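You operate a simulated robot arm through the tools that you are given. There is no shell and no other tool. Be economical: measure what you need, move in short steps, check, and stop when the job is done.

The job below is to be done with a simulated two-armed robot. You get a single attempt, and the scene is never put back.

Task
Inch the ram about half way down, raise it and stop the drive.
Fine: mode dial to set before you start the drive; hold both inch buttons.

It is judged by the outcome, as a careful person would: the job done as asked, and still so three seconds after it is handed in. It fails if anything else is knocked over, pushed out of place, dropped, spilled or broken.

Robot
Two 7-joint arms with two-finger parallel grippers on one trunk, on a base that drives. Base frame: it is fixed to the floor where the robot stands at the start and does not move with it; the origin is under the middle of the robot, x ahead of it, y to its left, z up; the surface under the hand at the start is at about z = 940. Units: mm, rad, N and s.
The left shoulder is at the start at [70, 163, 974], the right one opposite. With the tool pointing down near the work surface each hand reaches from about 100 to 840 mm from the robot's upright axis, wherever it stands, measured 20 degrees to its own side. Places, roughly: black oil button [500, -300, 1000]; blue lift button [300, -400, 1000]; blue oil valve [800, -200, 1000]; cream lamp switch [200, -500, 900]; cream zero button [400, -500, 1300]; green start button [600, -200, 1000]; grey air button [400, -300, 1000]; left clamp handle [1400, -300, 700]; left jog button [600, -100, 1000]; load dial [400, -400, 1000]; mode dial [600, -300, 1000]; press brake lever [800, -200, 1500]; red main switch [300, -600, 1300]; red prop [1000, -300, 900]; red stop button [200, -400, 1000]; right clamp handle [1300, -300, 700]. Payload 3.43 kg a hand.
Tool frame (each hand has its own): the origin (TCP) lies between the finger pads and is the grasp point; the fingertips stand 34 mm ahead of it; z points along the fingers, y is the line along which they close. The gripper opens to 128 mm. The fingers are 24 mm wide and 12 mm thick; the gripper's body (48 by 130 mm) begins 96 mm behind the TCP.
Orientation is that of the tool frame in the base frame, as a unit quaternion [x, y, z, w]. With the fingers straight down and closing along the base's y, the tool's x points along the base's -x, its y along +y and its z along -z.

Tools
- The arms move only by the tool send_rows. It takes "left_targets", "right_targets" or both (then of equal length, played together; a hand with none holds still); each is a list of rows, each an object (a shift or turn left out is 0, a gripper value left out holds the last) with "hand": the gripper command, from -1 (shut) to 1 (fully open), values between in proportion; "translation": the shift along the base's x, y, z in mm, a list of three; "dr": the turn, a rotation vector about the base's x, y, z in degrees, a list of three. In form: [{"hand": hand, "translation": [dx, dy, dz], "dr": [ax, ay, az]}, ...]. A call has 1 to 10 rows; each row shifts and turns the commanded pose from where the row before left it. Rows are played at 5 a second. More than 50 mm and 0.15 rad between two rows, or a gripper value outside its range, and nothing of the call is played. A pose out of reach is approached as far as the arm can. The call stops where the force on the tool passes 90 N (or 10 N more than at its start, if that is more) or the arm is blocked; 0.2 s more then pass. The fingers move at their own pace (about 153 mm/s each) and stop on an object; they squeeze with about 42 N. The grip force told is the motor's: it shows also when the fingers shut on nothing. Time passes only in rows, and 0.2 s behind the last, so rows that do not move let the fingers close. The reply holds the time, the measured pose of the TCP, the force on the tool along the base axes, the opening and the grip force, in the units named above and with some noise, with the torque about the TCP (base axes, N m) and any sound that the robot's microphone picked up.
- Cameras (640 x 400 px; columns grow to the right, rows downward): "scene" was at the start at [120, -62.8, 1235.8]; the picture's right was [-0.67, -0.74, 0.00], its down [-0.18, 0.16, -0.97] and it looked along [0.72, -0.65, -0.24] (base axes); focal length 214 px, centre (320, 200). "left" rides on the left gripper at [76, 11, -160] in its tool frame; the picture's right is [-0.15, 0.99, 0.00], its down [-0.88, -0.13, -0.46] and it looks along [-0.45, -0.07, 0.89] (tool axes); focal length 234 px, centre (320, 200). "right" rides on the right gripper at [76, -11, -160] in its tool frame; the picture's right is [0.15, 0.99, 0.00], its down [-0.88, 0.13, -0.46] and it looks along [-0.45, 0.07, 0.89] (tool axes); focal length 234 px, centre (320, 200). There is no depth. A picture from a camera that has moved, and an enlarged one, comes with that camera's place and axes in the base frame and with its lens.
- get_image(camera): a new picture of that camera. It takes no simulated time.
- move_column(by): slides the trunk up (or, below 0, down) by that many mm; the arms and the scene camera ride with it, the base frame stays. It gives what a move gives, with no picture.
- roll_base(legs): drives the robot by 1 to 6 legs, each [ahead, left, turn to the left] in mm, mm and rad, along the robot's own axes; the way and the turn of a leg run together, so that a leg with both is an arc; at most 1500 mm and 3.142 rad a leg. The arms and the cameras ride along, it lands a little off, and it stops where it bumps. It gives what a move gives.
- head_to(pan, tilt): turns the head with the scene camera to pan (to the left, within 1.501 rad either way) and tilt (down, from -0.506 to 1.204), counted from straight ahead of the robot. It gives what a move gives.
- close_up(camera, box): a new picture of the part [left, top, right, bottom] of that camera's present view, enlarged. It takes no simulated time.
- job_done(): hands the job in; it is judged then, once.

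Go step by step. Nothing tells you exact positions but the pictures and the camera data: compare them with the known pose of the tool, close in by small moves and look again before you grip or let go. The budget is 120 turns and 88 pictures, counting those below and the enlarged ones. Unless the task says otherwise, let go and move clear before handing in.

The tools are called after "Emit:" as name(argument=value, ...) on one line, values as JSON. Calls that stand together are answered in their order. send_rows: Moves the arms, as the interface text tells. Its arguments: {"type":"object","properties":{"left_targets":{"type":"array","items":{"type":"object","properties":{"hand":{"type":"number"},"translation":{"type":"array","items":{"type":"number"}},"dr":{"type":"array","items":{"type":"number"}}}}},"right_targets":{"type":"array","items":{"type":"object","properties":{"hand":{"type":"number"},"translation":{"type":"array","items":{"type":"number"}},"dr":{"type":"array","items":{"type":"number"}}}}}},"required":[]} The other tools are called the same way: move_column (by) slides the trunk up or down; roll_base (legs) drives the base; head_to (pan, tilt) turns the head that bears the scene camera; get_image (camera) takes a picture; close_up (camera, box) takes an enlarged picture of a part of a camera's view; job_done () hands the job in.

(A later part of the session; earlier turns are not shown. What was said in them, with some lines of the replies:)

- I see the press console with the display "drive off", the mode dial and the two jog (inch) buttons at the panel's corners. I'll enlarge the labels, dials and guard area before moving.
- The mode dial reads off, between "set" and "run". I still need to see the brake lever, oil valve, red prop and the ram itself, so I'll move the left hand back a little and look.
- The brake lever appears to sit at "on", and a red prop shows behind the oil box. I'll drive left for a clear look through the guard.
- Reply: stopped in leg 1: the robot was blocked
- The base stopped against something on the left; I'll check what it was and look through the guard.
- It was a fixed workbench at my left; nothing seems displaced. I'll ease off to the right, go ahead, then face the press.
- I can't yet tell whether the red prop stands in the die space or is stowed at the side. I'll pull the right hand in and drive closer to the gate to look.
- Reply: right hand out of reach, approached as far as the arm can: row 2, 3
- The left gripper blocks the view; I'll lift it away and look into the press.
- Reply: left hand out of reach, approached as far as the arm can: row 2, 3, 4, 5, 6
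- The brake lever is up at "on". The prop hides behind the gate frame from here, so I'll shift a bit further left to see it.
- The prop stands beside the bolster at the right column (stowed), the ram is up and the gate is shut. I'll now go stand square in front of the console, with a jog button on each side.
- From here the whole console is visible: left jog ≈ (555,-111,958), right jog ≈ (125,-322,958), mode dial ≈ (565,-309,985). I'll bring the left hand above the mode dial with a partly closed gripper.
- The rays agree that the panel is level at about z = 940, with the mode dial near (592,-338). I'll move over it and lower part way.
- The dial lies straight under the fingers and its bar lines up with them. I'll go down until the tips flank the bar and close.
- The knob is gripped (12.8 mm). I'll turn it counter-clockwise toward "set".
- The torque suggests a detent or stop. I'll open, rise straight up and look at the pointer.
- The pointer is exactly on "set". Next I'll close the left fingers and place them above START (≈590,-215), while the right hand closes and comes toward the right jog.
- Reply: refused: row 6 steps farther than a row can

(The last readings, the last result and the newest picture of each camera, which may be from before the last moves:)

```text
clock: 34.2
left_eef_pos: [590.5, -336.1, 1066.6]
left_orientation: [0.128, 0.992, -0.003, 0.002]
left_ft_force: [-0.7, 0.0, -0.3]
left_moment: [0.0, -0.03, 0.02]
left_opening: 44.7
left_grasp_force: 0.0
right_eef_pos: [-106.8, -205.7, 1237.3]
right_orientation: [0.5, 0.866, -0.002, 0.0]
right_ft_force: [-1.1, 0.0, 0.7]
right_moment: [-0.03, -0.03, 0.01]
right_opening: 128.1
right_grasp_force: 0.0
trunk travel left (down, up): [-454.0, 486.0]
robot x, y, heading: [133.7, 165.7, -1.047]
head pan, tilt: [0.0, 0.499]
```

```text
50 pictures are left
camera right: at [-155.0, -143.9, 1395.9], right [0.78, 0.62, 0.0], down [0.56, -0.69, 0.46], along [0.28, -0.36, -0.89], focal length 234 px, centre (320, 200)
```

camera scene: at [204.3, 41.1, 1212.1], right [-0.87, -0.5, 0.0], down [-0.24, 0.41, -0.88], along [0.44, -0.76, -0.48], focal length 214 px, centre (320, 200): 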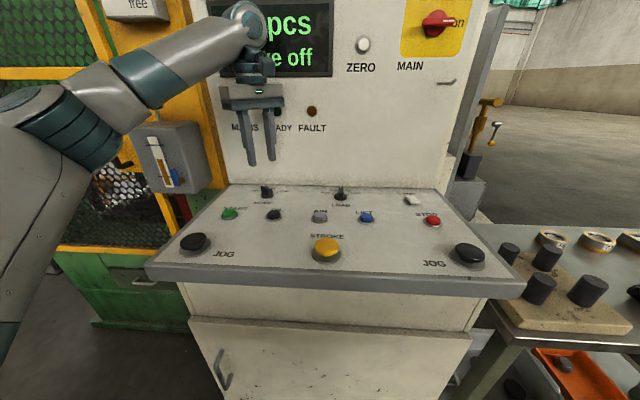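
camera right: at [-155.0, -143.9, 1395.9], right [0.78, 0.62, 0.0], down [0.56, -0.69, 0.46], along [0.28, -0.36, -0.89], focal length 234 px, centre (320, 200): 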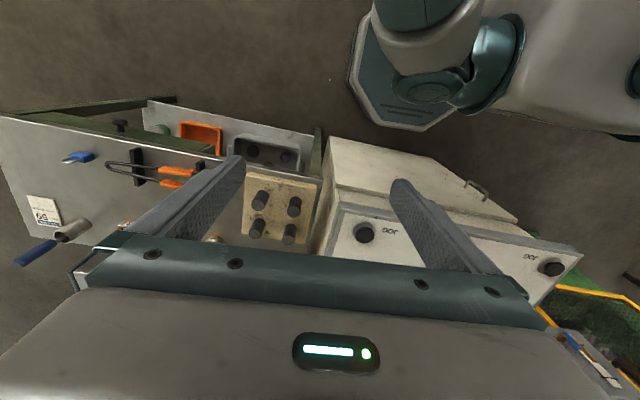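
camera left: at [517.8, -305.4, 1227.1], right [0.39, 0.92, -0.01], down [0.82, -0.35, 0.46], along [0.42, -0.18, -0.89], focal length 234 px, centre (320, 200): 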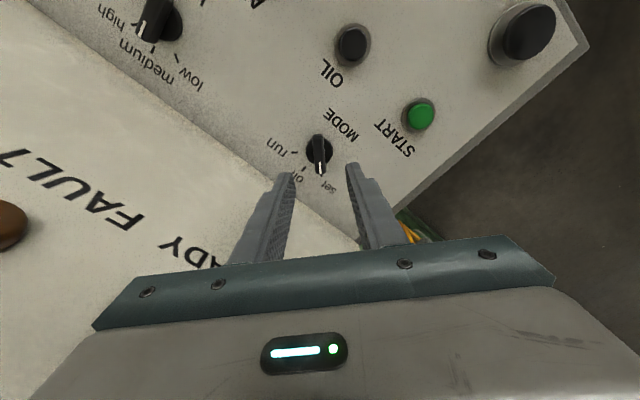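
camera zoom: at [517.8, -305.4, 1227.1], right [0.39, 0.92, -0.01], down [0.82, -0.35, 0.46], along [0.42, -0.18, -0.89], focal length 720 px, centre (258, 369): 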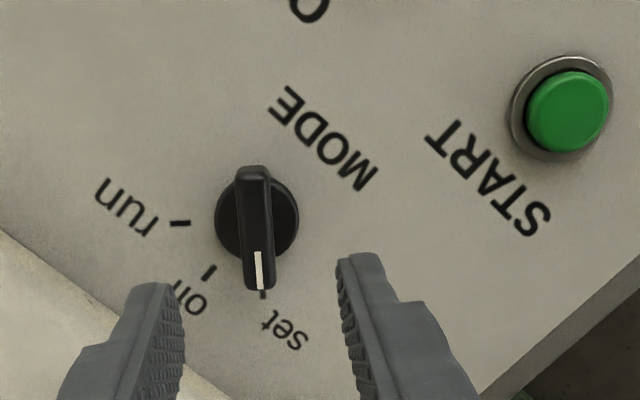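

The last row was a hair too long; I'll resend with smaller steps.

Emit:
send_rows(left_targets=[{"hand": -1, "translation": [0, 20, 0], "dr": [0, 0, -7.5]}, {"translation": [0, 20, 0], "dr": [0, 0, -7.5]}, {"translation": [0, 20, 0], "dr": [0, 0, -7.5]}, {"translation": [0, 20, 0], "dr": [0, 0, -7.5]}, {"translation": [0, 20, -15], "dr": [0, 0, -7.5]}, {"translation": [0, 21, -15], "dr": [0, 0, -7.5]}, {}], right_targets=[{"hand": -1, "translation": [33, -16, -10]}, {"translation": [33, -16, -10]}, {"translation": [33, -16, -20]}, {"translation": [33, -16, -25]}, {"translation": [33, -16, -25]}, {"translation": [33, -17, -25]}, {"translation": [33, -17, -25]}])

Emit:
get_image(camera="left")

Emit:
get_image(camera="right")

```text
clock: 35.8
left_eef_pos: [590.4, -216.6, 1035.2]
left_orientation: [0.499, 0.867, -0.003, -0.002]
left_ft_force: [0.1, 0.3, 0.4]
left_moment: [0.01, 0.03, 0.02]
left_opening: 0.0
left_grasp_force: 33.3
right_eef_pos: [126.5, -321.2, 1096.0]
right_orientation: [0.499, 0.867, -0.002, 0.0]
right_ft_force: [0.6, -0.3, 0.4]
right_moment: [0.03, 0.04, 0.0]
right_opening: 0.0
right_grasp_force: 33.0
trunk travel left (down, up): [-454.0, 486.0]
robot x, y, heading: [134.8, 163.9, -1.041]
head pan, tilt: [0.0, 0.499]
```

```text
49 pictures are left
camera left: at [562.8, -145.4, 1195.4], right [0.93, 0.37, -0.01], down [0.33, -0.82, 0.46], along [0.16, -0.43, -0.89], focal length 234 px, centre (320, 200)
```

left: 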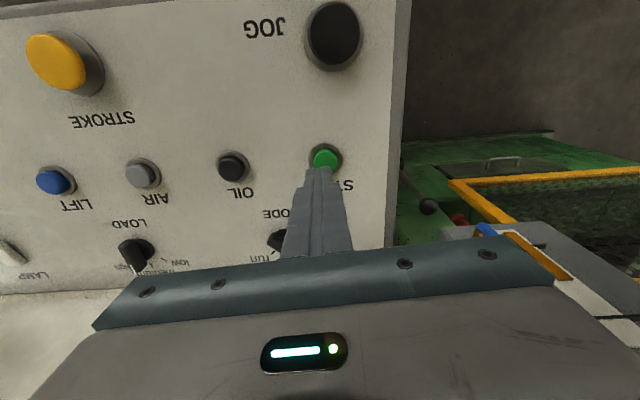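

```text
48 pictures are left
camera right: at [78.9, -259.5, 1255.4], right [0.78, 0.62, 0.0], down [0.56, -0.69, 0.46], along [0.28, -0.36, -0.89], focal length 234 px, centre (320, 200)
```

right: 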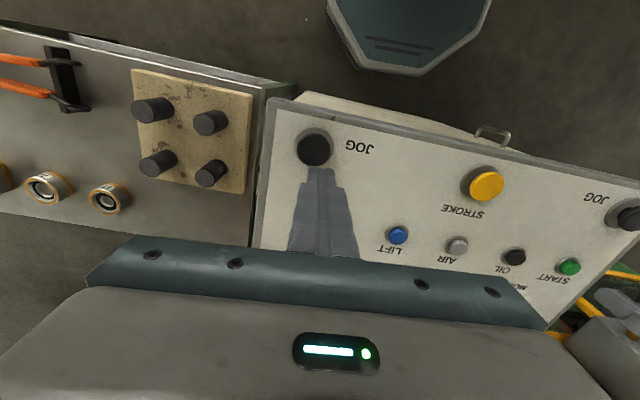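

START is ~5 mm right of the fingertips and the right jog ~9 mm left of the right fingertips; I'll correct both and press START with small steps.

Emit:
send_rows(left_targets=[{"translation": [5, 3, -20]}, {"translation": [0, 0, -20]}, {"translation": [0, 0, -5]}, {"translation": [0, 0, -4]}, {"translation": [0, 0, -3]}], right_targets=[{"translation": [-7, -6, -20]}, {"translation": [0, 0, -20]}, {}, {}, {}])

Emit:
get_image(camera="scene")

```text
clock: 37.0
left_eef_pos: [594.8, -212.4, 984.1]
left_orientation: [0.498, 0.867, -0.003, -0.001]
left_ft_force: [-1.0, -0.1, 1.6]
left_moment: [0.03, 0.04, 0.0]
left_opening: 0.0
left_grasp_force: 33.4
right_eef_pos: [117.5, -325.1, 1056.6]
right_orientation: [0.499, 0.867, -0.002, 0.001]
right_ft_force: [0.1, 0.2, -0.2]
right_moment: [0.02, 0.02, -0.01]
right_opening: 0.0
right_grasp_force: 33.2
trunk travel left (down, up): [-454.0, 486.0]
robot x, y, heading: [135.6, 161.1, -1.049]
head pan, tilt: [0.0, 0.499]
```

```text
47 pictures are left
camera scene: at [205.2, 40.8, 1212.2], right [-0.86, -0.5, 0.0], down [-0.24, 0.41, -0.88], along [0.44, -0.76, -0.48], focal length 214 px, centre (320, 200)
```

scene: 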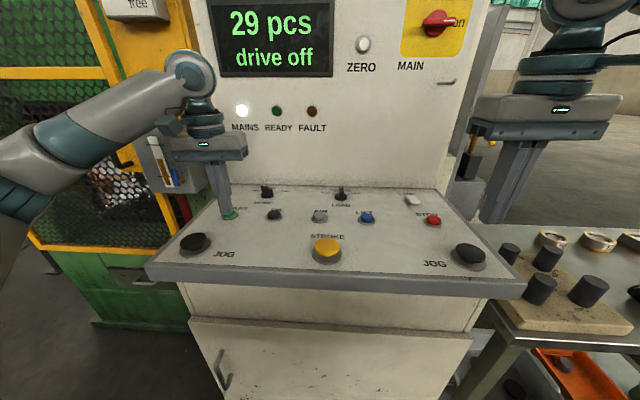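

Not quite in contact yet; continuing down in small steps.

Emit:
send_rows(left_targets=[{"translation": [0, 0, -3]}, {"translation": [0, 0, -3]}, {"translation": [0, 0, -3]}, {"translation": [0, 0, -2]}])

Emit:
close_up(camera="scene", box=[160, 0, 360, 240])

```text
clock: 38.0
left_eef_pos: [594.7, -212.6, 982.2]
left_orientation: [0.496, 0.868, -0.007, 0.004]
left_ft_force: [20.2, -14.6, 65.7]
left_moment: [-0.16, -0.54, -0.24]
left_opening: 0.1
left_grasp_force: 32.7
right_eef_pos: [116.7, -324.3, 1059.3]
right_orientation: [0.498, 0.867, -0.002, 0.001]
right_ft_force: [0.0, -0.4, 0.5]
right_moment: [-0.01, 0.0, 0.0]
right_opening: 0.2
right_grasp_force: 33.1
trunk travel left (down, up): [-454.0, 486.0]
robot x, y, heading: [134.4, 162.9, -1.045]
head pan, tilt: [0.0, 0.499]
heard: click
```

```text
1.67 times, centred on (260, 120) of scene
camera zoom: at [203.7, 42.4, 1213.3], right [-0.86, -0.5, 0.0], down [-0.24, 0.41, -0.88], along [0.44, -0.76, -0.48], focal length 358 px, centre (420, 333)
```

zoom: 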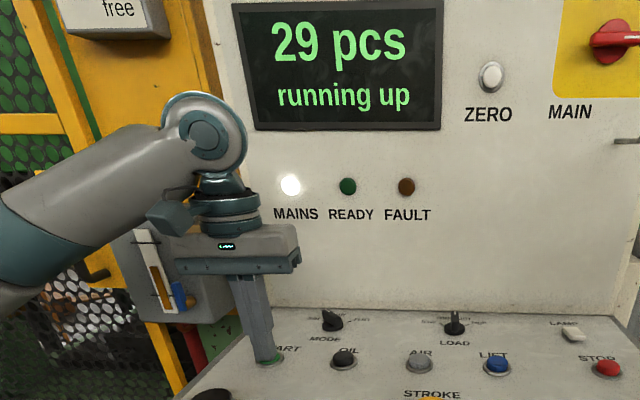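

A click, and the display says "running up". I'll lift the left hand and go above the left jog, then check readiness.

Emit:
send_rows(left_targets=[{"translation": [0, 0, 30]}, {"translation": [0, 0, 30]}, {"translation": [-12, 33, 20]}, {"translation": [-12, 33, 0]}, {"translation": [-11, 33, 0]}, {}, {}])

Emit:
get_image(camera="left")

Emit:
get_image(camera="scene")

Emit:
get_image(camera="right")

```text
clock: 39.6
left_eef_pos: [560.9, -111.5, 1054.7]
left_orientation: [0.497, 0.868, -0.004, -0.001]
left_ft_force: [-0.5, -0.5, 0.3]
left_moment: [-0.01, 0.01, -0.01]
left_opening: 0.1
left_grasp_force: 32.8
right_eef_pos: [118.1, -325.7, 1056.0]
right_orientation: [0.498, 0.867, -0.003, 0.0]
right_ft_force: [0.0, -0.3, -0.7]
right_moment: [-0.02, 0.0, 0.0]
right_opening: 0.2
right_grasp_force: 33.5
trunk travel left (down, up): [-454.0, 486.0]
robot x, y, heading: [135.5, 161.7, -1.045]
head pan, tilt: [0.0, 0.499]
```

```text
45 pictures are left
camera left: at [532.4, -40.4, 1214.1], right [0.93, 0.37, -0.01], down [0.33, -0.82, 0.46], along [0.17, -0.43, -0.89], focal length 234 px, centre (320, 200)
```

left: 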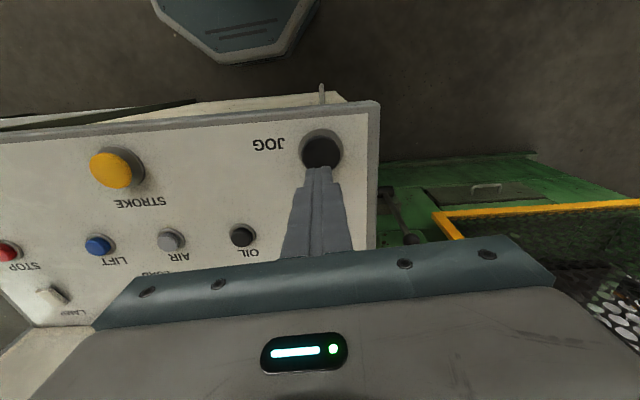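

```text
44 pictures are left
camera scene: at [205.5, 41.1, 1212.2], right [-0.86, -0.5, 0.0], down [-0.24, 0.41, -0.88], along [0.44, -0.76, -0.48], focal length 214 px, centre (320, 200)
```

scene: 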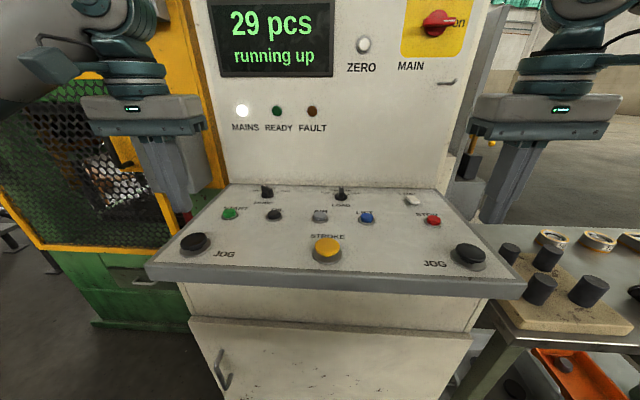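

```text
43 pictures are left
camera right: at [70.1, -263.9, 1216.3], right [0.78, 0.62, 0.0], down [0.56, -0.69, 0.46], along [0.28, -0.36, -0.89], focal length 234 px, centre (320, 200)
```

right: 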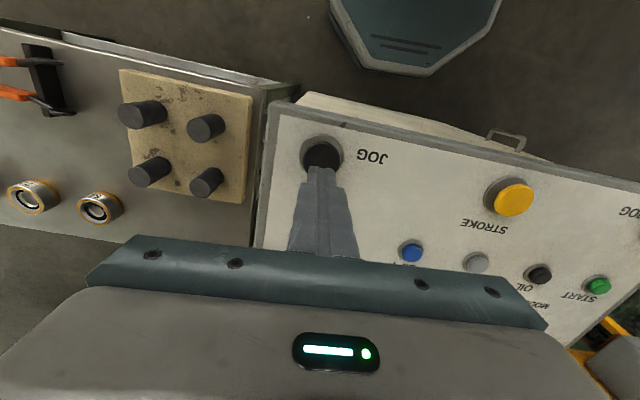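

Both hands are centred over the jog buttons. I'll wait for the run-up and lower the hands to just above the buttons.

Emit:
send_rows(left_targets=[{"translation": [0, 0, -25]}, {"translation": [0, 0, -25]}, {}, {}, {}, {}, {}, {}, {}, {}], right_targets=[{"translation": [0, 0, -25]}, {"translation": [0, 0, -25]}, {}, {}, {}, {}, {}, {}, {}, {}])

Emit:
get_image(camera="scene")

```text
clock: 41.8
left_eef_pos: [561.5, -113.3, 1003.0]
left_orientation: [0.498, 0.867, -0.002, -0.001]
left_ft_force: [0.0, -0.5, -0.1]
left_moment: [0.01, 0.01, 0.02]
left_opening: 0.0
left_grasp_force: 32.6
right_eef_pos: [118.4, -325.7, 1007.3]
right_orientation: [0.498, 0.867, -0.002, 0.001]
right_ft_force: [-0.3, 0.1, 0.8]
right_moment: [0.02, 0.0, 0.01]
right_opening: 0.3
right_grasp_force: 33.2
trunk travel left (down, up): [-454.0, 486.0]
robot x, y, heading: [134.0, 164.6, -1.046]
head pan, tilt: [0.0, 0.499]
```

```text
42 pictures are left
camera scene: at [205.4, 40.7, 1212.1], right [-0.86, -0.5, 0.0], down [-0.24, 0.41, -0.88], along [0.44, -0.76, -0.48], focal length 214 px, centre (320, 200)
```

scene: 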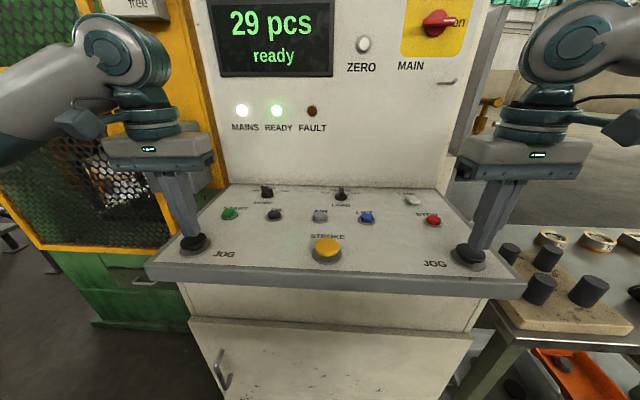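

READY is lit. Before jogging I'll check whether I can see the ram from here.

Emit:
head_to(pan=0.45, tilt=0.2)

Emit:
get_image(camera="scene")

```text
clock: 42.7
left_eef_pos: [562.0, -114.3, 1005.1]
left_orientation: [0.498, 0.867, -0.003, -0.001]
left_ft_force: [-0.1, -0.7, -0.8]
left_moment: [-0.01, -0.02, 0.02]
left_opening: 0.0
left_grasp_force: 32.7
right_eef_pos: [118.1, -326.0, 1008.2]
right_orientation: [0.498, 0.867, -0.003, 0.0]
right_ft_force: [-0.6, -0.3, -0.2]
right_moment: [-0.02, -0.01, 0.01]
right_opening: 0.0
right_grasp_force: 32.5
trunk travel left (down, up): [-454.0, 486.0]
robot x, y, heading: [134.7, 164.7, -1.049]
head pan, tilt: [0.45, 0.201]
```

```text
41 pictures are left
camera scene: at [236.9, 67.1, 1239.8], right [-0.56, -0.83, 0.0], down [-0.17, 0.11, -0.98], along [0.81, -0.55, -0.2], focal length 214 px, centre (320, 200)
```

scene: 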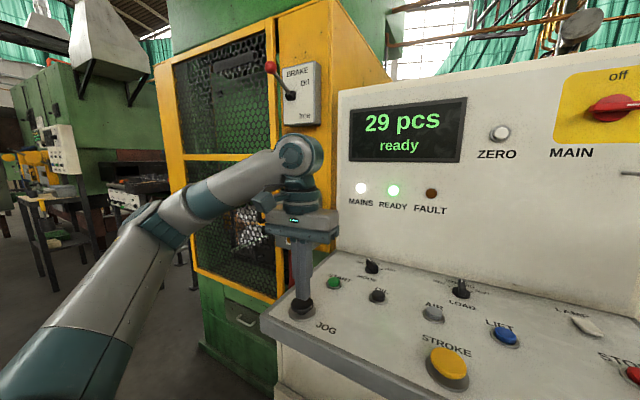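

Emit:
close_up(camera="scene", box=[160, 20, 300, 300])

```text
1.43 times, centred on (230, 160) of scene
camera zoom: at [236.9, 67.1, 1239.8], right [-0.56, -0.83, 0.0], down [-0.17, 0.11, -0.98], along [0.81, -0.55, -0.2], focal length 306 px, centre (449, 257)
```

zoom: 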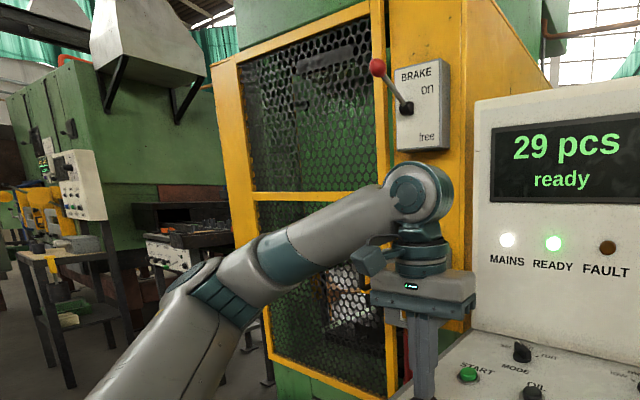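

The brake/gate and display are in view. I'll make a first short press on both jogs together, releasing in the same call.

Emit:
send_rows(left_targets=[{"translation": [0, 0, -9]}, {"translation": [0, 0, -4]}, {"translation": [0, 0, -4]}, {"translation": [0, 0, -4]}, {"translation": [0, 0, 10]}, {"translation": [0, 0, 11]}], right_targets=[{"translation": [0, 0, -11]}, {"translation": [0, 0, -4]}, {"translation": [0, 0, -4]}, {"translation": [0, 0, -4]}, {"translation": [0, 0, 11]}, {"translation": [0, 0, 12]}])

Emit:
close_up(camera="scene", box=[160, 20, 480, 300])

```text
clock: 44.1
left_eef_pos: [561.4, -112.4, 1002.2]
left_orientation: [0.498, 0.867, -0.002, -0.002]
left_ft_force: [0.0, -0.1, 0.2]
left_moment: [0.01, 0.0, 0.0]
left_opening: 0.0
left_grasp_force: 33.2
right_eef_pos: [118.8, -324.9, 1006.4]
right_orientation: [0.499, 0.867, -0.003, 0.0]
right_ft_force: [0.2, 0.7, 0.4]
right_moment: [0.0, 0.03, -0.02]
right_opening: 0.1
right_grasp_force: 32.8
trunk travel left (down, up): [-454.0, 486.0]
robot x, y, heading: [132.4, 165.7, -1.044]
head pan, tilt: [0.45, 0.201]
heard: click, click
```

```text
1.43 times, centred on (320, 160) of scene
camera zoom: at [236.4, 68.0, 1239.3], right [-0.56, -0.83, 0.0], down [-0.17, 0.11, -0.98], along [0.81, -0.55, -0.2], focal length 306 px, centre (320, 257)
```

zoom: 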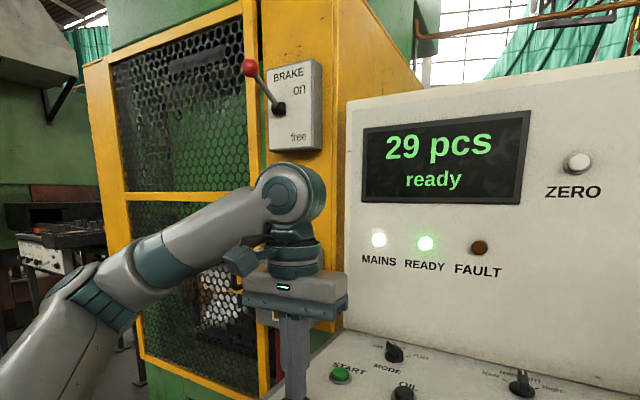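

Both clicked and no fault. I'll press and hold, looking while held (pictures take no time).

Emit:
send_rows(left_targets=[{"translation": [0, 0, -9]}, {"translation": [0, 0, -7]}, {"translation": [0, 0, -5]}, {}, {}], right_targets=[{"translation": [0, 0, -11]}, {"translation": [0, 0, -8]}, {"translation": [0, 0, -5]}, {}, {}])

Emit:
close_up(camera="scene", box=[160, 20, 480, 300])

```text
clock: 45.3
left_eef_pos: [560.8, -113.5, 988.6]
left_orientation: [0.497, 0.868, -0.008, 0.004]
left_ft_force: [24.0, -22.9, 70.8]
left_moment: [-0.22, -0.56, -0.07]
left_opening: 0.0
left_grasp_force: 33.4
right_eef_pos: [119.4, -324.5, 988.0]
right_orientation: [0.499, 0.867, -0.005, 0.004]
right_ft_force: [-5.6, -14.4, 70.2]
right_moment: [0.02, 0.51, 0.56]
right_opening: 0.0
right_grasp_force: 33.5
trunk travel left (down, up): [-454.0, 486.0]
robot x, y, heading: [133.8, 161.1, -1.048]
head pan, tilt: [0.45, 0.201]
heard: click, click
```

```text
1.43 times, centred on (320, 160) of scene
camera zoom: at [235.2, 69.9, 1241.6], right [-0.56, -0.83, 0.0], down [-0.16, 0.11, -0.98], along [0.81, -0.55, -0.2], focal length 306 px, centre (320, 257)
```

zoom: 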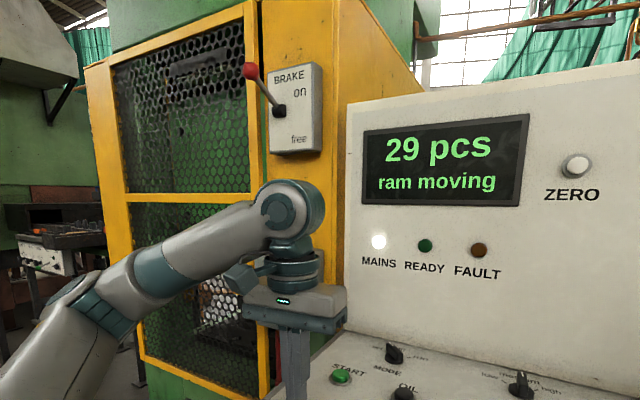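

The display says "ram moving". I'll zoom on the gate to find what moves.

Emit:
close_up(camera="scene", box=[210, 30, 300, 300])

Emit:
send_rows(left_targets=[{}, {}, {}], right_targets=[{}, {}, {}])

Emit:
close_up(camera="scene", box=[160, 20, 340, 300])

```text
1.48 times, centred on (255, 165) of scene
camera zoom: at [235.2, 69.9, 1241.6], right [-0.56, -0.83, 0.0], down [-0.16, 0.11, -0.98], along [0.81, -0.55, -0.2], focal length 318 px, centre (416, 252)
```

zoom: 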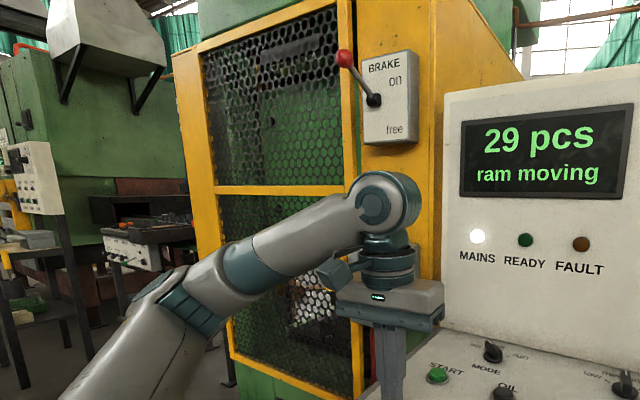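

```text
clock: 46.1
left_eef_pos: [560.7, -112.3, 989.0]
left_orientation: [0.496, 0.868, -0.009, 0.005]
left_ft_force: [26.7, -22.6, 75.9]
left_moment: [-0.11, -0.59, -0.08]
left_opening: 0.0
left_grasp_force: 33.2
right_eef_pos: [117.7, -325.3, 988.4]
right_orientation: [0.5, 0.866, -0.004, 0.006]
right_ft_force: [-6.7, -20.5, 77.3]
right_moment: [-0.06, 0.59, 0.38]
right_opening: 0.0
right_grasp_force: 32.7
trunk travel left (down, up): [-454.0, 486.0]
robot x, y, heading: [136.0, 160.2, -1.046]
head pan, tilt: [0.45, 0.201]
```

```text
1.43 times, centred on (250, 160) of scene
camera zoom: at [234.7, 70.4, 1240.8], right [-0.56, -0.83, 0.0], down [-0.16, 0.11, -0.98], along [0.81, -0.55, -0.2], focal length 306 px, centre (420, 257)
```

zoom: 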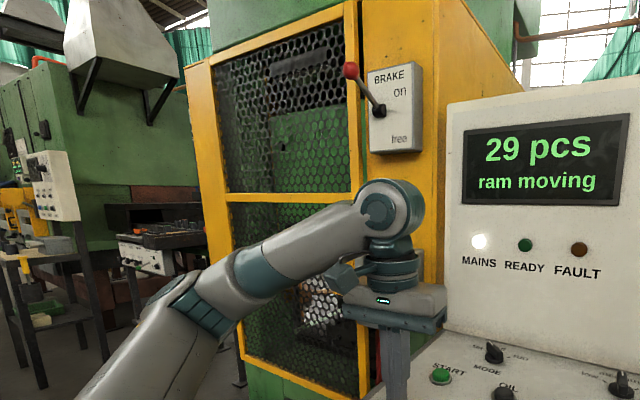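

The green ram body is visibly descending in the upper window. I'll zoom tightly for a precise measure.

Emit:
close_up(camera="scene", box=[170, 30, 280, 150])

Emit:
send_rows(left_targets=[{}, {}], right_targets=[{}, {}])

Emit:
close_up(camera="scene", box=[170, 30, 280, 150])

```text
3.33 times, centred on (225, 90) of scene
camera zoom: at [234.7, 70.4, 1240.8], right [-0.56, -0.83, 0.0], down [-0.16, 0.11, -0.98], along [0.81, -0.55, -0.2], focal length 715 px, centre (637, 567)
```

zoom: 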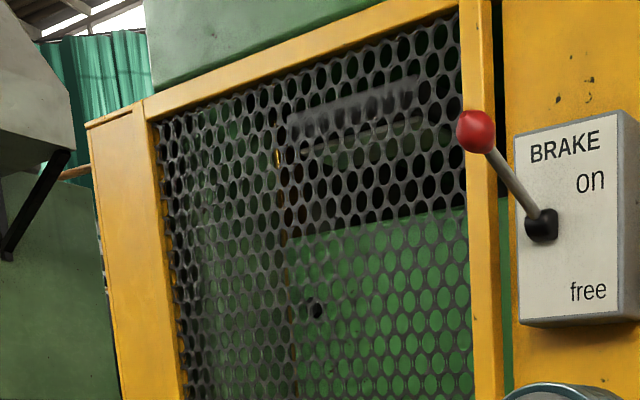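

```text
clock: 46.7
left_eef_pos: [559.4, -112.0, 988.5]
left_orientation: [0.496, 0.868, -0.009, 0.004]
left_ft_force: [25.7, -22.0, 75.7]
left_moment: [-0.11, -0.56, -0.07]
left_opening: 0.2
left_grasp_force: 33.0
right_eef_pos: [118.2, -324.8, 987.9]
right_orientation: [0.5, 0.866, -0.005, 0.007]
right_ft_force: [-6.3, -21.8, 77.0]
right_moment: [-0.07, 0.58, 0.15]
right_opening: 0.0
right_grasp_force: 33.4
trunk travel left (down, up): [-454.0, 486.0]
robot x, y, heading: [133.6, 161.8, -1.044]
head pan, tilt: [0.45, 0.201]
```

```text
3.33 times, centred on (225, 90) of scene
camera zoom: at [234.7, 70.6, 1240.7], right [-0.56, -0.83, 0.0], down [-0.16, 0.11, -0.98], along [0.81, -0.55, -0.2], focal length 715 px, centre (637, 567)
```

zoom: 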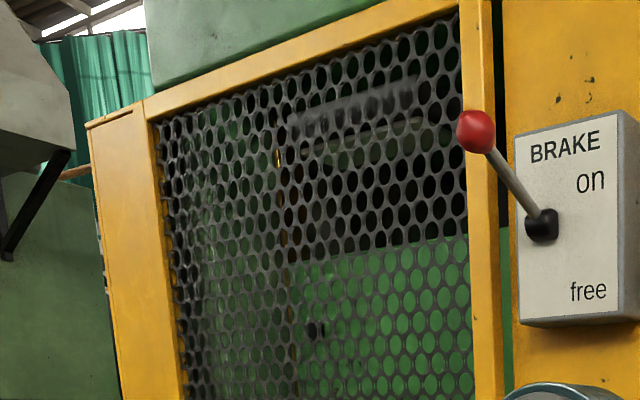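

It moves ~60 mm/s while held and the ram's top edge is clearly dropping. I'll release both now and inspect how far down it is relative to the bolster.

Emit:
send_rows(left_targets=[{"translation": [0, 0, 21]}, {"translation": [-10, 20, 40]}, {"translation": [-20, 40, 0]}, {"translation": [-20, 40, 0]}, {"translation": [-30, 30, 0]}, {"translation": [-30, 30, 0]}], right_targets=[{"translation": [0, 0, 24]}, {}, {}, {}, {}, {}])

Emit:
get_image(camera="scene")

Emit:
close_up(camera="scene", box=[150, 30, 300, 310])

```text
clock: 48.1
left_eef_pos: [450.2, 46.8, 1045.4]
left_orientation: [0.498, 0.867, -0.003, -0.001]
left_ft_force: [0.0, -0.7, 0.1]
left_moment: [-0.02, -0.05, 0.0]
left_opening: 0.0
left_grasp_force: 32.9
right_eef_pos: [117.4, -324.3, 1008.2]
right_orientation: [0.498, 0.867, -0.003, 0.001]
right_ft_force: [0.1, 0.3, 0.3]
right_moment: [-0.02, -0.04, -0.02]
right_opening: 0.0
right_grasp_force: 32.9
trunk travel left (down, up): [-454.0, 486.0]
robot x, y, heading: [132.3, 164.2, -1.047]
head pan, tilt: [0.45, 0.201]
```

```text
33 pictures are left
camera scene: at [235.9, 68.0, 1240.0], right [-0.56, -0.83, 0.0], down [-0.16, 0.11, -0.98], along [0.81, -0.55, -0.2], focal length 214 px, centre (320, 200)
```

scene: 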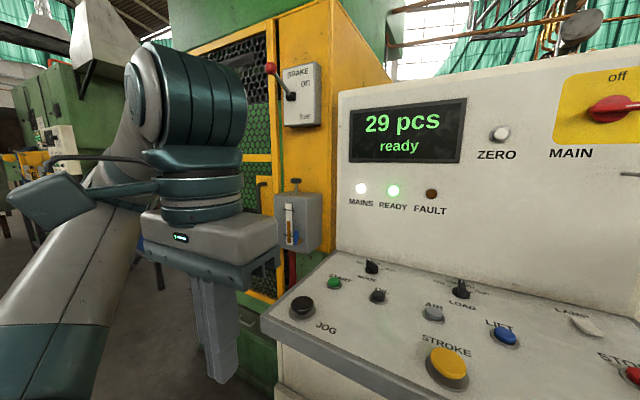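

```text
1.43 times, centred on (225, 170) of scene
camera zoom: at [235.9, 68.0, 1240.0], right [-0.56, -0.83, 0.0], down [-0.16, 0.11, -0.98], along [0.81, -0.55, -0.2], focal length 306 px, centre (456, 243)
```

zoom: 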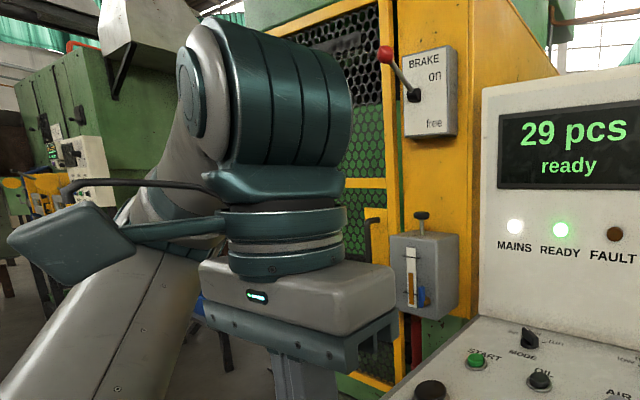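

Arm blocks the view. I'll raise both hands and slide the base left along the console to see into the gate as before.

Emit:
send_rows(left_targets=[{"translation": [0, 0, 40]}, {"translation": [0, 0, 40]}, {"translation": [0, 0, 40]}], right_targets=[{"translation": [0, 0, 40]}, {"translation": [0, 0, 40]}, {"translation": [0, 0, 40]}])

Emit:
roll_base(legs=[[0, 410, 0]])

Emit:
head_to(pan=0.2, tilt=0.2)

Emit:
get_image(camera="scene")

```text
clock: 48.9
left_eef_pos: [449.6, 49.7, 1165.6]
left_orientation: [0.498, 0.867, -0.004, 0.0]
left_ft_force: [1.1, 0.8, 0.4]
left_moment: [0.0, -0.02, -0.01]
left_opening: 0.0
left_grasp_force: 33.3
right_eef_pos: [116.4, -323.3, 1129.4]
right_orientation: [0.498, 0.867, -0.004, 0.001]
right_ft_force: [0.1, 0.5, 0.6]
right_moment: [-0.06, -0.03, 0.0]
right_opening: 0.0
right_grasp_force: 32.5
trunk travel left (down, up): [-454.0, 486.0]
robot x, y, heading: [133.8, 163.8, -1.043]
head pan, tilt: [0.45, 0.201]
```

```text
clock: 51.5
left_eef_pos: [807.5, 257.0, 1164.4]
left_orientation: [0.496, 0.868, -0.004, -0.001]
left_ft_force: [0.3, 0.0, 0.0]
left_moment: [-0.02, -0.01, -0.01]
left_opening: 0.0
left_grasp_force: 32.5
right_eef_pos: [476.0, -116.2, 1127.9]
right_orientation: [0.496, 0.868, -0.003, 0.001]
right_ft_force: [0.2, -0.1, -0.9]
right_moment: [-0.04, -0.03, 0.01]
right_opening: 0.1
right_grasp_force: 33.2
trunk travel left (down, up): [-454.0, 486.0]
robot x, y, heading: [496.5, 371.7, -1.043]
head pan, tilt: [0.45, 0.201]
```

```text
clock: 52.2
left_eef_pos: [807.3, 257.0, 1165.0]
left_orientation: [0.496, 0.868, -0.003, -0.001]
left_ft_force: [0.2, 0.0, -1.1]
left_moment: [0.0, -0.02, 0.04]
left_opening: 0.0
left_grasp_force: 33.4
right_eef_pos: [476.1, -118.9, 1126.7]
right_orientation: [0.496, 0.868, -0.002, 0.001]
right_ft_force: [0.5, -0.3, -0.4]
right_moment: [0.0, 0.02, -0.02]
right_opening: 0.0
right_grasp_force: 33.4
trunk travel left (down, up): [-454.0, 486.0]
robot x, y, heading: [492.4, 370.3, -1.039]
head pan, tilt: [0.201, 0.201]
```

```text
31 pictures are left
camera scene: at [578.4, 257.9, 1239.8], right [-0.74, -0.67, 0.0], down [-0.13, 0.15, -0.98], along [0.65, -0.73, -0.2], focal length 214 px, centre (320, 200)
```

scene: 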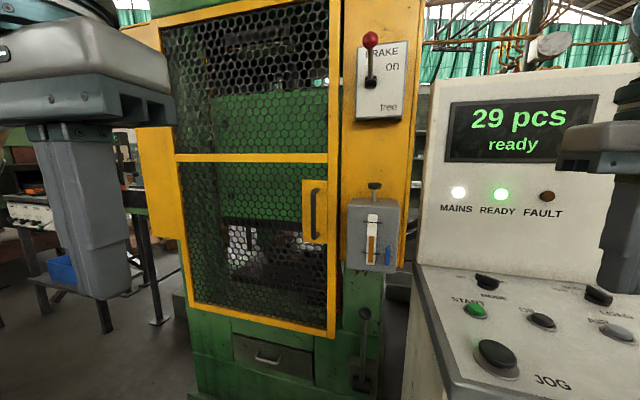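

Emit:
close_up(camera="scene", box=[180, 130, 340, 350])

Emit:
close_up(camera="scene", box=[180, 190, 340, 300])

```text
1.82 times, centred on (260, 240) of scene
camera zoom: at [578.4, 257.9, 1239.8], right [-0.74, -0.67, 0.0], down [-0.13, 0.15, -0.98], along [0.65, -0.73, -0.2], focal length 390 px, centre (429, 127)
```

zoom: 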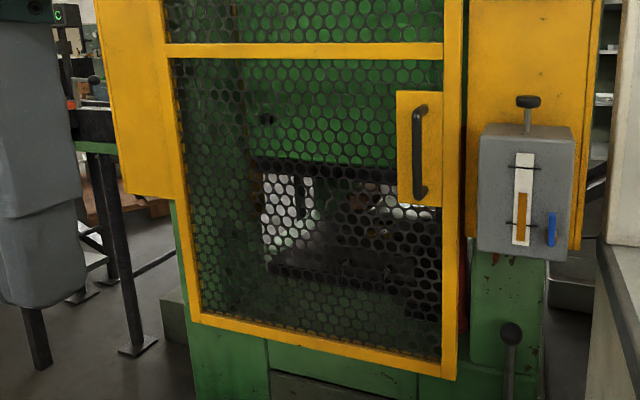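

```text
3.64 times, centred on (260, 245) of scene
camera zoom: at [578.4, 257.9, 1239.8], right [-0.74, -0.67, 0.0], down [-0.13, 0.15, -0.98], along [0.65, -0.73, -0.2], focal length 780 px, centre (538, 36)
```

zoom: 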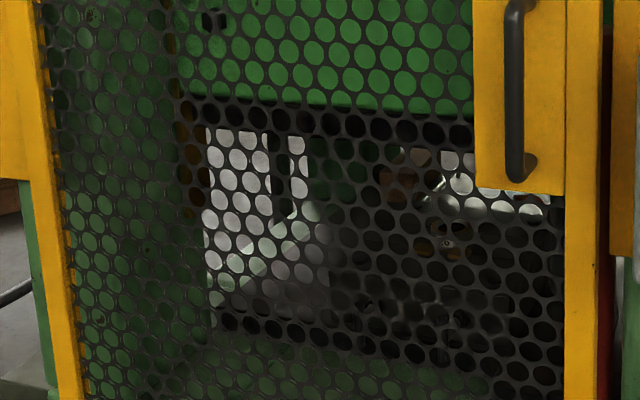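

The ram's lower edge has dropped to about mid-opening (≈70 of ~140 px between its top position and the die). One tighter look at the die to confirm.

Emit:
close_up(camera="scene", box=[220, 205, 330, 285])

```text
5.00 times, centred on (275, 245) of scene
camera zoom: at [578.4, 257.9, 1239.8], right [-0.74, -0.67, 0.0], down [-0.13, 0.15, -0.98], along [0.65, -0.73, -0.2], focal length 1072 px, centre (545, -25)
```

zoom: 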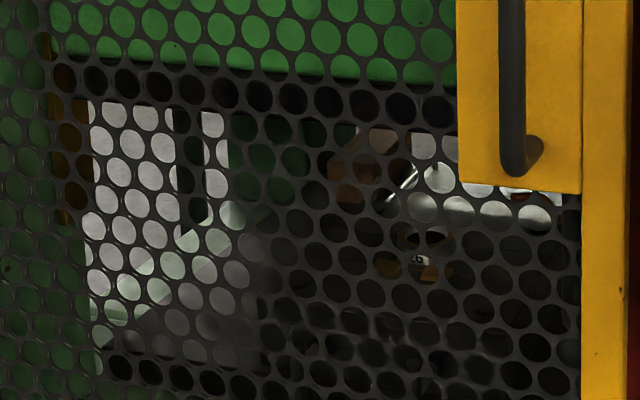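

That is about half way. Now to raise it with LIFT (≈309,-351): I'll slide back half-way to the right so the right hand can reach it while the gate stays in view.

Emit:
roll_base(legs=[[0, -210, 0]])

Emit:
send_rows(right_targets=[{"translation": [0, -33, 0]}, {"translation": [0, -33, 0]}, {"translation": [0, -33, 0]}, {"translation": [0, -32, -15]}, {"translation": [0, 0, -30]}, {}])

Emit:
get_image(camera="right")

Emit:
get_image(camera="scene")

```text
clock: 53.9
left_eef_pos: [625.1, 151.6, 1164.8]
left_orientation: [0.497, 0.868, -0.002, 0.0]
left_ft_force: [-0.1, 0.5, 0.4]
left_moment: [0.0, -0.05, 0.0]
left_opening: 0.1
left_grasp_force: 32.4
right_eef_pos: [294.1, -223.0, 1127.8]
right_orientation: [0.497, 0.868, -0.002, 0.001]
right_ft_force: [-0.1, 0.4, 0.3]
right_moment: [-0.02, -0.02, -0.04]
right_opening: 0.0
right_grasp_force: 32.8
trunk travel left (down, up): [-454.0, 486.0]
robot x, y, heading: [307.6, 263.0, -1.045]
head pan, tilt: [0.201, 0.201]
```

```text
clock: 55.3
left_eef_pos: [626.9, 150.7, 1165.0]
left_orientation: [0.497, 0.868, -0.004, -0.001]
left_ft_force: [0.2, -0.2, -0.2]
left_moment: [-0.02, -0.03, 0.03]
left_opening: 0.0
left_grasp_force: 33.0
right_eef_pos: [293.5, -354.7, 1083.3]
right_orientation: [0.497, 0.868, -0.002, 0.0]
right_ft_force: [-0.2, -0.3, 0.8]
right_moment: [0.0, 0.0, 0.01]
right_opening: 0.0
right_grasp_force: 33.4
trunk travel left (down, up): [-454.0, 486.0]
robot x, y, heading: [308.3, 266.7, -1.047]
head pan, tilt: [0.201, 0.201]
```

```text
27 pictures are left
camera right: at [245.9, -293.4, 1241.5], right [0.78, 0.63, 0.0], down [0.56, -0.69, 0.46], along [0.28, -0.36, -0.89], focal length 234 px, centre (320, 200)
```

right: 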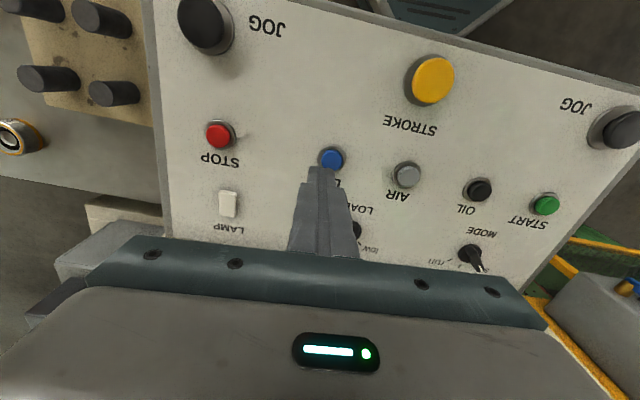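

```text
26 pictures are left
camera scene: at [397.4, 151.8, 1239.8], right [-0.75, -0.67, 0.0], down [-0.13, 0.15, -0.98], along [0.65, -0.73, -0.2], focal length 214 px, centre (320, 200)
```

scene: 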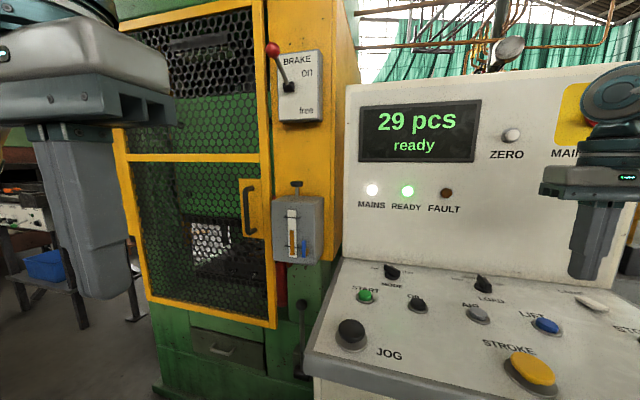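

LIFT is at ≈(310,-354). I'll move over it and press down.

Emit:
send_rows(right_targets=[{"translation": [16, 1, -40]}, {"translation": [0, 0, -40]}, {"translation": [0, 0, -15]}, {"translation": [0, 0, -5]}, {"translation": [0, 0, -5]}, {"translation": [0, 0, -3]}])

Emit:
get_image(camera="scene")

```text
clock: 56.7
left_eef_pos: [625.7, 153.3, 1166.2]
left_orientation: [0.496, 0.868, -0.004, 0.0]
left_ft_force: [1.1, 0.6, 0.1]
left_moment: [-0.02, -0.02, 0.02]
left_opening: 0.0
left_grasp_force: 33.2
right_eef_pos: [309.7, -353.0, 980.6]
right_orientation: [0.497, 0.867, -0.006, 0.007]
right_ft_force: [-7.4, -18.1, 56.9]
right_moment: [-0.34, 0.38, 0.2]
right_opening: 0.0
right_grasp_force: 33.0
trunk travel left (down, up): [-454.0, 486.0]
robot x, y, heading: [306.7, 267.9, -1.048]
head pan, tilt: [0.201, 0.201]
heard: click
```

```text
25 pictures are left
camera scene: at [395.8, 154.7, 1241.2], right [-0.75, -0.67, 0.0], down [-0.13, 0.15, -0.98], along [0.65, -0.73, -0.2], focal length 214 px, centre (320, 200)
```

scene: 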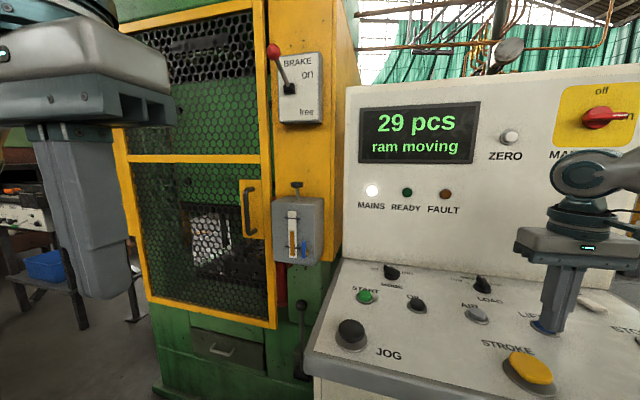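

The ram is rising. I'll hold LIFT for two more seconds and check.

Emit:
send_rows(right_targets=[{}, {}, {}, {}, {}, {}, {}, {}, {}, {}])

Emit:
get_image(camera="scene")

```text
clock: 58.9
left_eef_pos: [625.4, 153.0, 1166.1]
left_orientation: [0.497, 0.868, -0.004, 0.001]
left_ft_force: [-0.3, 0.0, 0.1]
left_moment: [0.0, 0.01, 0.02]
left_opening: 0.0
left_grasp_force: 33.2
right_eef_pos: [310.3, -353.2, 981.3]
right_orientation: [0.499, 0.867, -0.006, 0.007]
right_ft_force: [-6.6, -22.6, 66.2]
right_moment: [-0.57, 0.32, -0.01]
right_opening: 0.0
right_grasp_force: 32.3
trunk travel left (down, up): [-454.0, 486.0]
robot x, y, heading: [310.2, 267.3, -1.047]
head pan, tilt: [0.201, 0.201]
```

```text
24 pictures are left
camera scene: at [396.2, 155.3, 1240.4], right [-0.75, -0.67, 0.0], down [-0.13, 0.15, -0.98], along [0.65, -0.73, -0.2], focal length 214 px, centre (320, 200)
```

scene: 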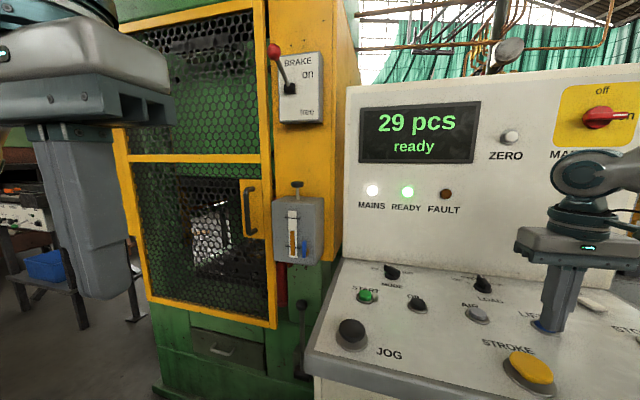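

The ram is back up (it stopped by itself with LIFT still held, "ready"). I'll release and move over STOP (≈187,-417).

Emit:
send_rows(right_targets=[{"translation": [0, 0, 40]}, {"translation": [0, 0, 40]}, {"translation": [-31, -16, 0]}, {"translation": [-31, -16, 0]}, {"translation": [-31, -16, 0]}, {"translation": [-30, -15, 0]}, {}])

Emit:
get_image(camera="right")

Emit:
close_up(camera="scene", box=[110, 20, 490, 300])

```text
clock: 60.5
left_eef_pos: [627.4, 149.5, 1164.6]
left_orientation: [0.497, 0.868, -0.003, -0.001]
left_ft_force: [-0.5, -0.4, -1.2]
left_moment: [0.04, 0.01, -0.03]
left_opening: 0.0
left_grasp_force: 32.9
right_eef_pos: [186.5, -417.3, 1054.9]
right_orientation: [0.497, 0.868, -0.003, 0.0]
right_ft_force: [-0.1, 0.5, -0.2]
right_moment: [0.02, 0.04, 0.03]
right_opening: 0.2
right_grasp_force: 33.4
trunk travel left (down, up): [-454.0, 486.0]
robot x, y, heading: [309.1, 263.5, -1.043]
head pan, tilt: [0.201, 0.201]
```

```text
23 pictures are left
camera right: at [139.7, -355.2, 1214.4], right [0.78, 0.63, -0.01], down [0.56, -0.69, 0.46], along [0.28, -0.36, -0.89], focal length 234 px, centre (320, 200)
```

right: 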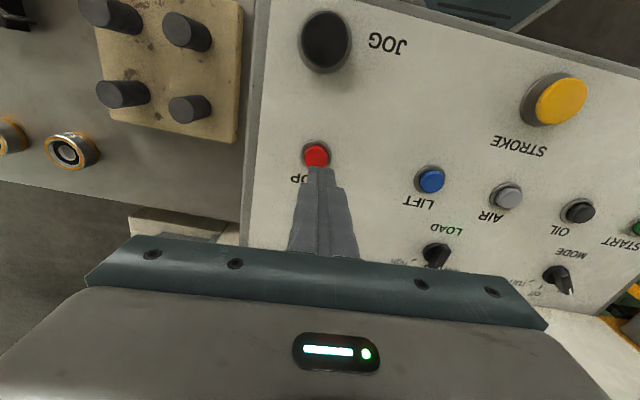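

```text
1.43 times, centred on (300, 160) of scene
camera zoom: at [397.9, 152.1, 1239.8], right [-0.75, -0.67, 0.0], down [-0.13, 0.15, -0.98], along [0.65, -0.73, -0.2], focal length 306 px, centre (349, 257)
```

zoom: 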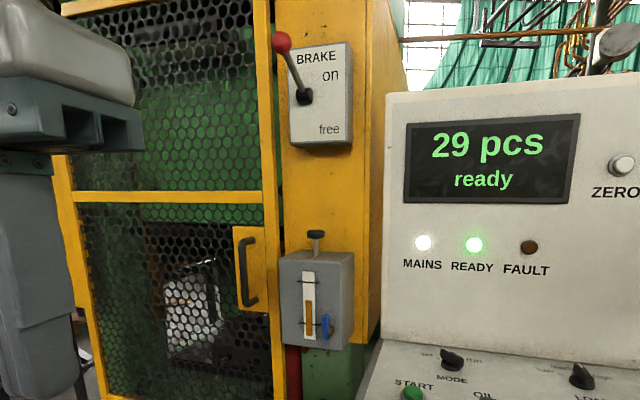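

STOP is ~5 mm to the left of the fingertips; correct and press, then release.

Emit:
send_rows(right_targets=[{"translation": [-4, -3, -40]}, {"translation": [0, 0, -25]}, {"translation": [0, 0, -6]}, {"translation": [0, 0, -4]}, {"translation": [0, 0, -3]}])

Emit:
close_up(camera="scene", box=[110, 20, 490, 300])

```text
clock: 61.7
left_eef_pos: [627.2, 151.1, 1165.8]
left_orientation: [0.497, 0.868, -0.004, -0.001]
left_ft_force: [-1.2, 0.2, -0.4]
left_moment: [-0.01, 0.02, 0.0]
left_opening: 0.3
left_grasp_force: 32.8
right_eef_pos: [183.5, -417.0, 981.8]
right_orientation: [0.498, 0.867, -0.006, 0.005]
right_ft_force: [-3.5, -12.6, 38.7]
right_moment: [-0.15, 0.29, 0.29]
right_opening: 0.0
right_grasp_force: 32.7
trunk travel left (down, up): [-454.0, 486.0]
robot x, y, heading: [307.8, 266.1, -1.044]
head pan, tilt: [0.201, 0.201]
heard: click
```

```text
1.43 times, centred on (300, 160) of scene
camera zoom: at [397.1, 154.1, 1240.7], right [-0.75, -0.67, 0.0], down [-0.13, 0.15, -0.98], along [0.65, -0.73, -0.2], focal length 306 px, centre (349, 257)
```

zoom: 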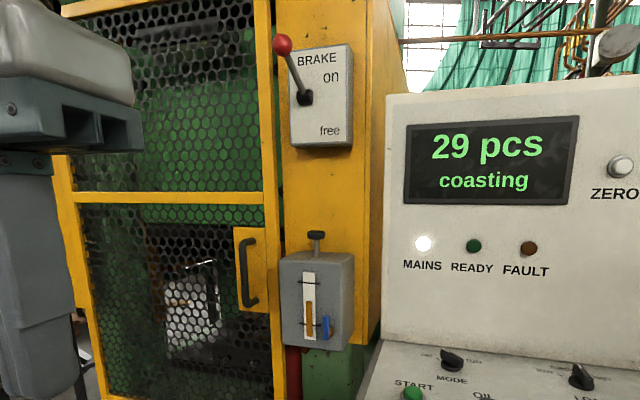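

The drive is coasting down. I'll lift the right hand clear, back over the console, and wait for it to stop.

Emit:
send_rows(right_targets=[{"translation": [0, 0, 35]}, {"translation": [0, 0, 40]}, {"translation": [0, 0, 40]}, {"translation": [0, 0, 40]}, {"translation": [0, 30, 10]}, {"translation": [0, 40, 0]}, {"translation": [0, 40, 0]}, {}, {}, {}])

Emit:
send_rows(right_targets=[{}, {}, {}, {}, {}, {}, {}, {}, {}, {}])

Emit:
get_image(camera="scene")

```text
clock: 63.9
left_eef_pos: [626.1, 149.9, 1164.7]
left_orientation: [0.496, 0.868, -0.004, -0.001]
left_ft_force: [0.2, -0.1, 0.0]
left_moment: [0.0, 0.03, 0.04]
left_opening: 0.2
left_grasp_force: 32.7
right_eef_pos: [183.8, -310.1, 1141.9]
right_orientation: [0.497, 0.867, -0.003, 0.001]
right_ft_force: [-0.7, 0.2, -0.1]
right_moment: [0.03, 0.0, -0.01]
right_opening: 0.0
right_grasp_force: 32.8
trunk travel left (down, up): [-454.0, 486.0]
robot x, y, heading: [306.2, 262.7, -1.043]
head pan, tilt: [0.201, 0.201]
```

```text
clock: 66.1
left_eef_pos: [627.3, 149.5, 1163.9]
left_orientation: [0.497, 0.868, -0.003, -0.001]
left_ft_force: [0.3, 0.4, 0.1]
left_moment: [-0.02, 0.0, 0.0]
left_opening: 0.0
left_grasp_force: 33.3
right_eef_pos: [183.7, -309.3, 1139.7]
right_orientation: [0.498, 0.867, -0.002, 0.001]
right_ft_force: [-0.1, -0.1, -0.1]
right_moment: [0.01, 0.0, -0.01]
right_opening: 0.0
right_grasp_force: 33.1
trunk travel left (down, up): [-454.0, 486.0]
robot x, y, heading: [308.6, 263.0, -1.039]
head pan, tilt: [0.201, 0.201]
```

```text
20 pictures are left
camera scene: at [397.1, 151.8, 1239.8], right [-0.75, -0.67, 0.0], down [-0.13, 0.15, -0.98], along [0.65, -0.73, -0.2], focal length 214 px, centre (320, 200)
```

scene: 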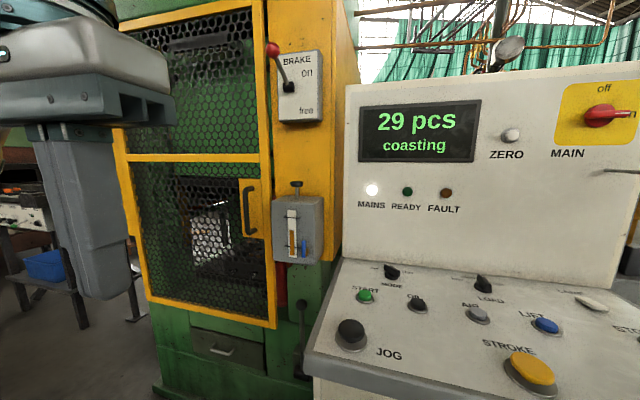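

Still coasting; wait a few more seconds.

Emit:
send_rows(right_targets=[{}, {}, {}, {}, {}, {}, {}, {}, {}, {}])

Emit:
send_rows(right_targets=[{}, {}, {}, {}, {}, {}, {}, {}, {}, {}])

Emit:
get_image(camera="scene")

```text
clock: 68.3
left_eef_pos: [626.2, 149.4, 1164.9]
left_orientation: [0.498, 0.867, -0.002, -0.001]
left_ft_force: [-0.1, 0.2, 0.4]
left_moment: [-0.01, 0.0, -0.02]
left_opening: 0.0
left_grasp_force: 33.0
right_eef_pos: [184.8, -310.0, 1140.5]
right_orientation: [0.498, 0.867, -0.003, 0.002]
right_ft_force: [-0.1, -0.3, -0.7]
right_moment: [0.01, 0.0, 0.02]
right_opening: 0.0
right_grasp_force: 32.9
trunk travel left (down, up): [-454.0, 486.0]
robot x, y, heading: [308.5, 262.6, -1.045]
head pan, tilt: [0.201, 0.201]
```

```text
clock: 70.5
left_eef_pos: [625.6, 150.5, 1164.6]
left_orientation: [0.497, 0.868, -0.004, -0.001]
left_ft_force: [0.3, -0.3, -0.3]
left_moment: [-0.02, 0.01, 0.02]
left_opening: 0.0
left_grasp_force: 32.5
right_eef_pos: [183.9, -309.9, 1142.1]
right_orientation: [0.498, 0.867, -0.002, 0.001]
right_ft_force: [0.2, 0.1, 0.3]
right_moment: [0.01, 0.02, -0.01]
right_opening: 0.0
right_grasp_force: 33.2
trunk travel left (down, up): [-454.0, 486.0]
robot x, y, heading: [308.6, 259.1, -1.047]
head pan, tilt: [0.201, 0.201]
```

```text
19 pictures are left
camera scene: at [397.1, 151.8, 1239.8], right [-0.75, -0.67, 0.0], down [-0.13, 0.15, -0.98], along [0.65, -0.73, -0.2], focal length 214 px, centre (320, 200)
```

scene: 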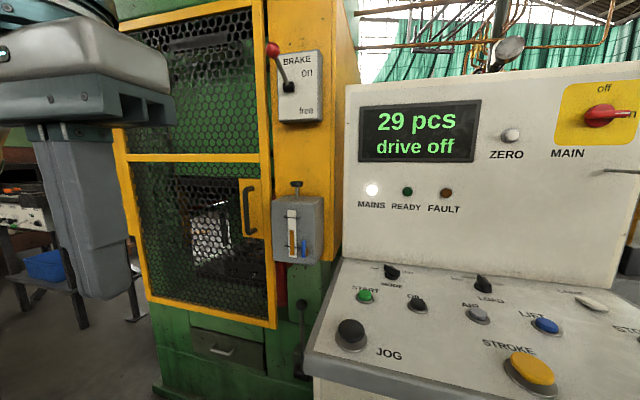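

The display shows "drive off", the ram is up, there is no fault and both hands are clear. I'm handing in.

Emit:
job_done()

```text
The job is handed in.
```

I set the mode dial to "set", started the drive, and inched the ram to about half way down with both jog buttons held. I then raised it with LIFT and stopped the drive. The panel now shows "drive off" with no fault.

- **Half way is a visual estimate:** the panel gives no ram position, so I judged it through the guard against the die below.
- **Left as they are:** the mode dial is still on "set", and I did not touch the brake lever, which was at "on" throughout.
- **One bump:** the robot touched the workbench on its left while I was getting a view of the press; I saw nothing moved.
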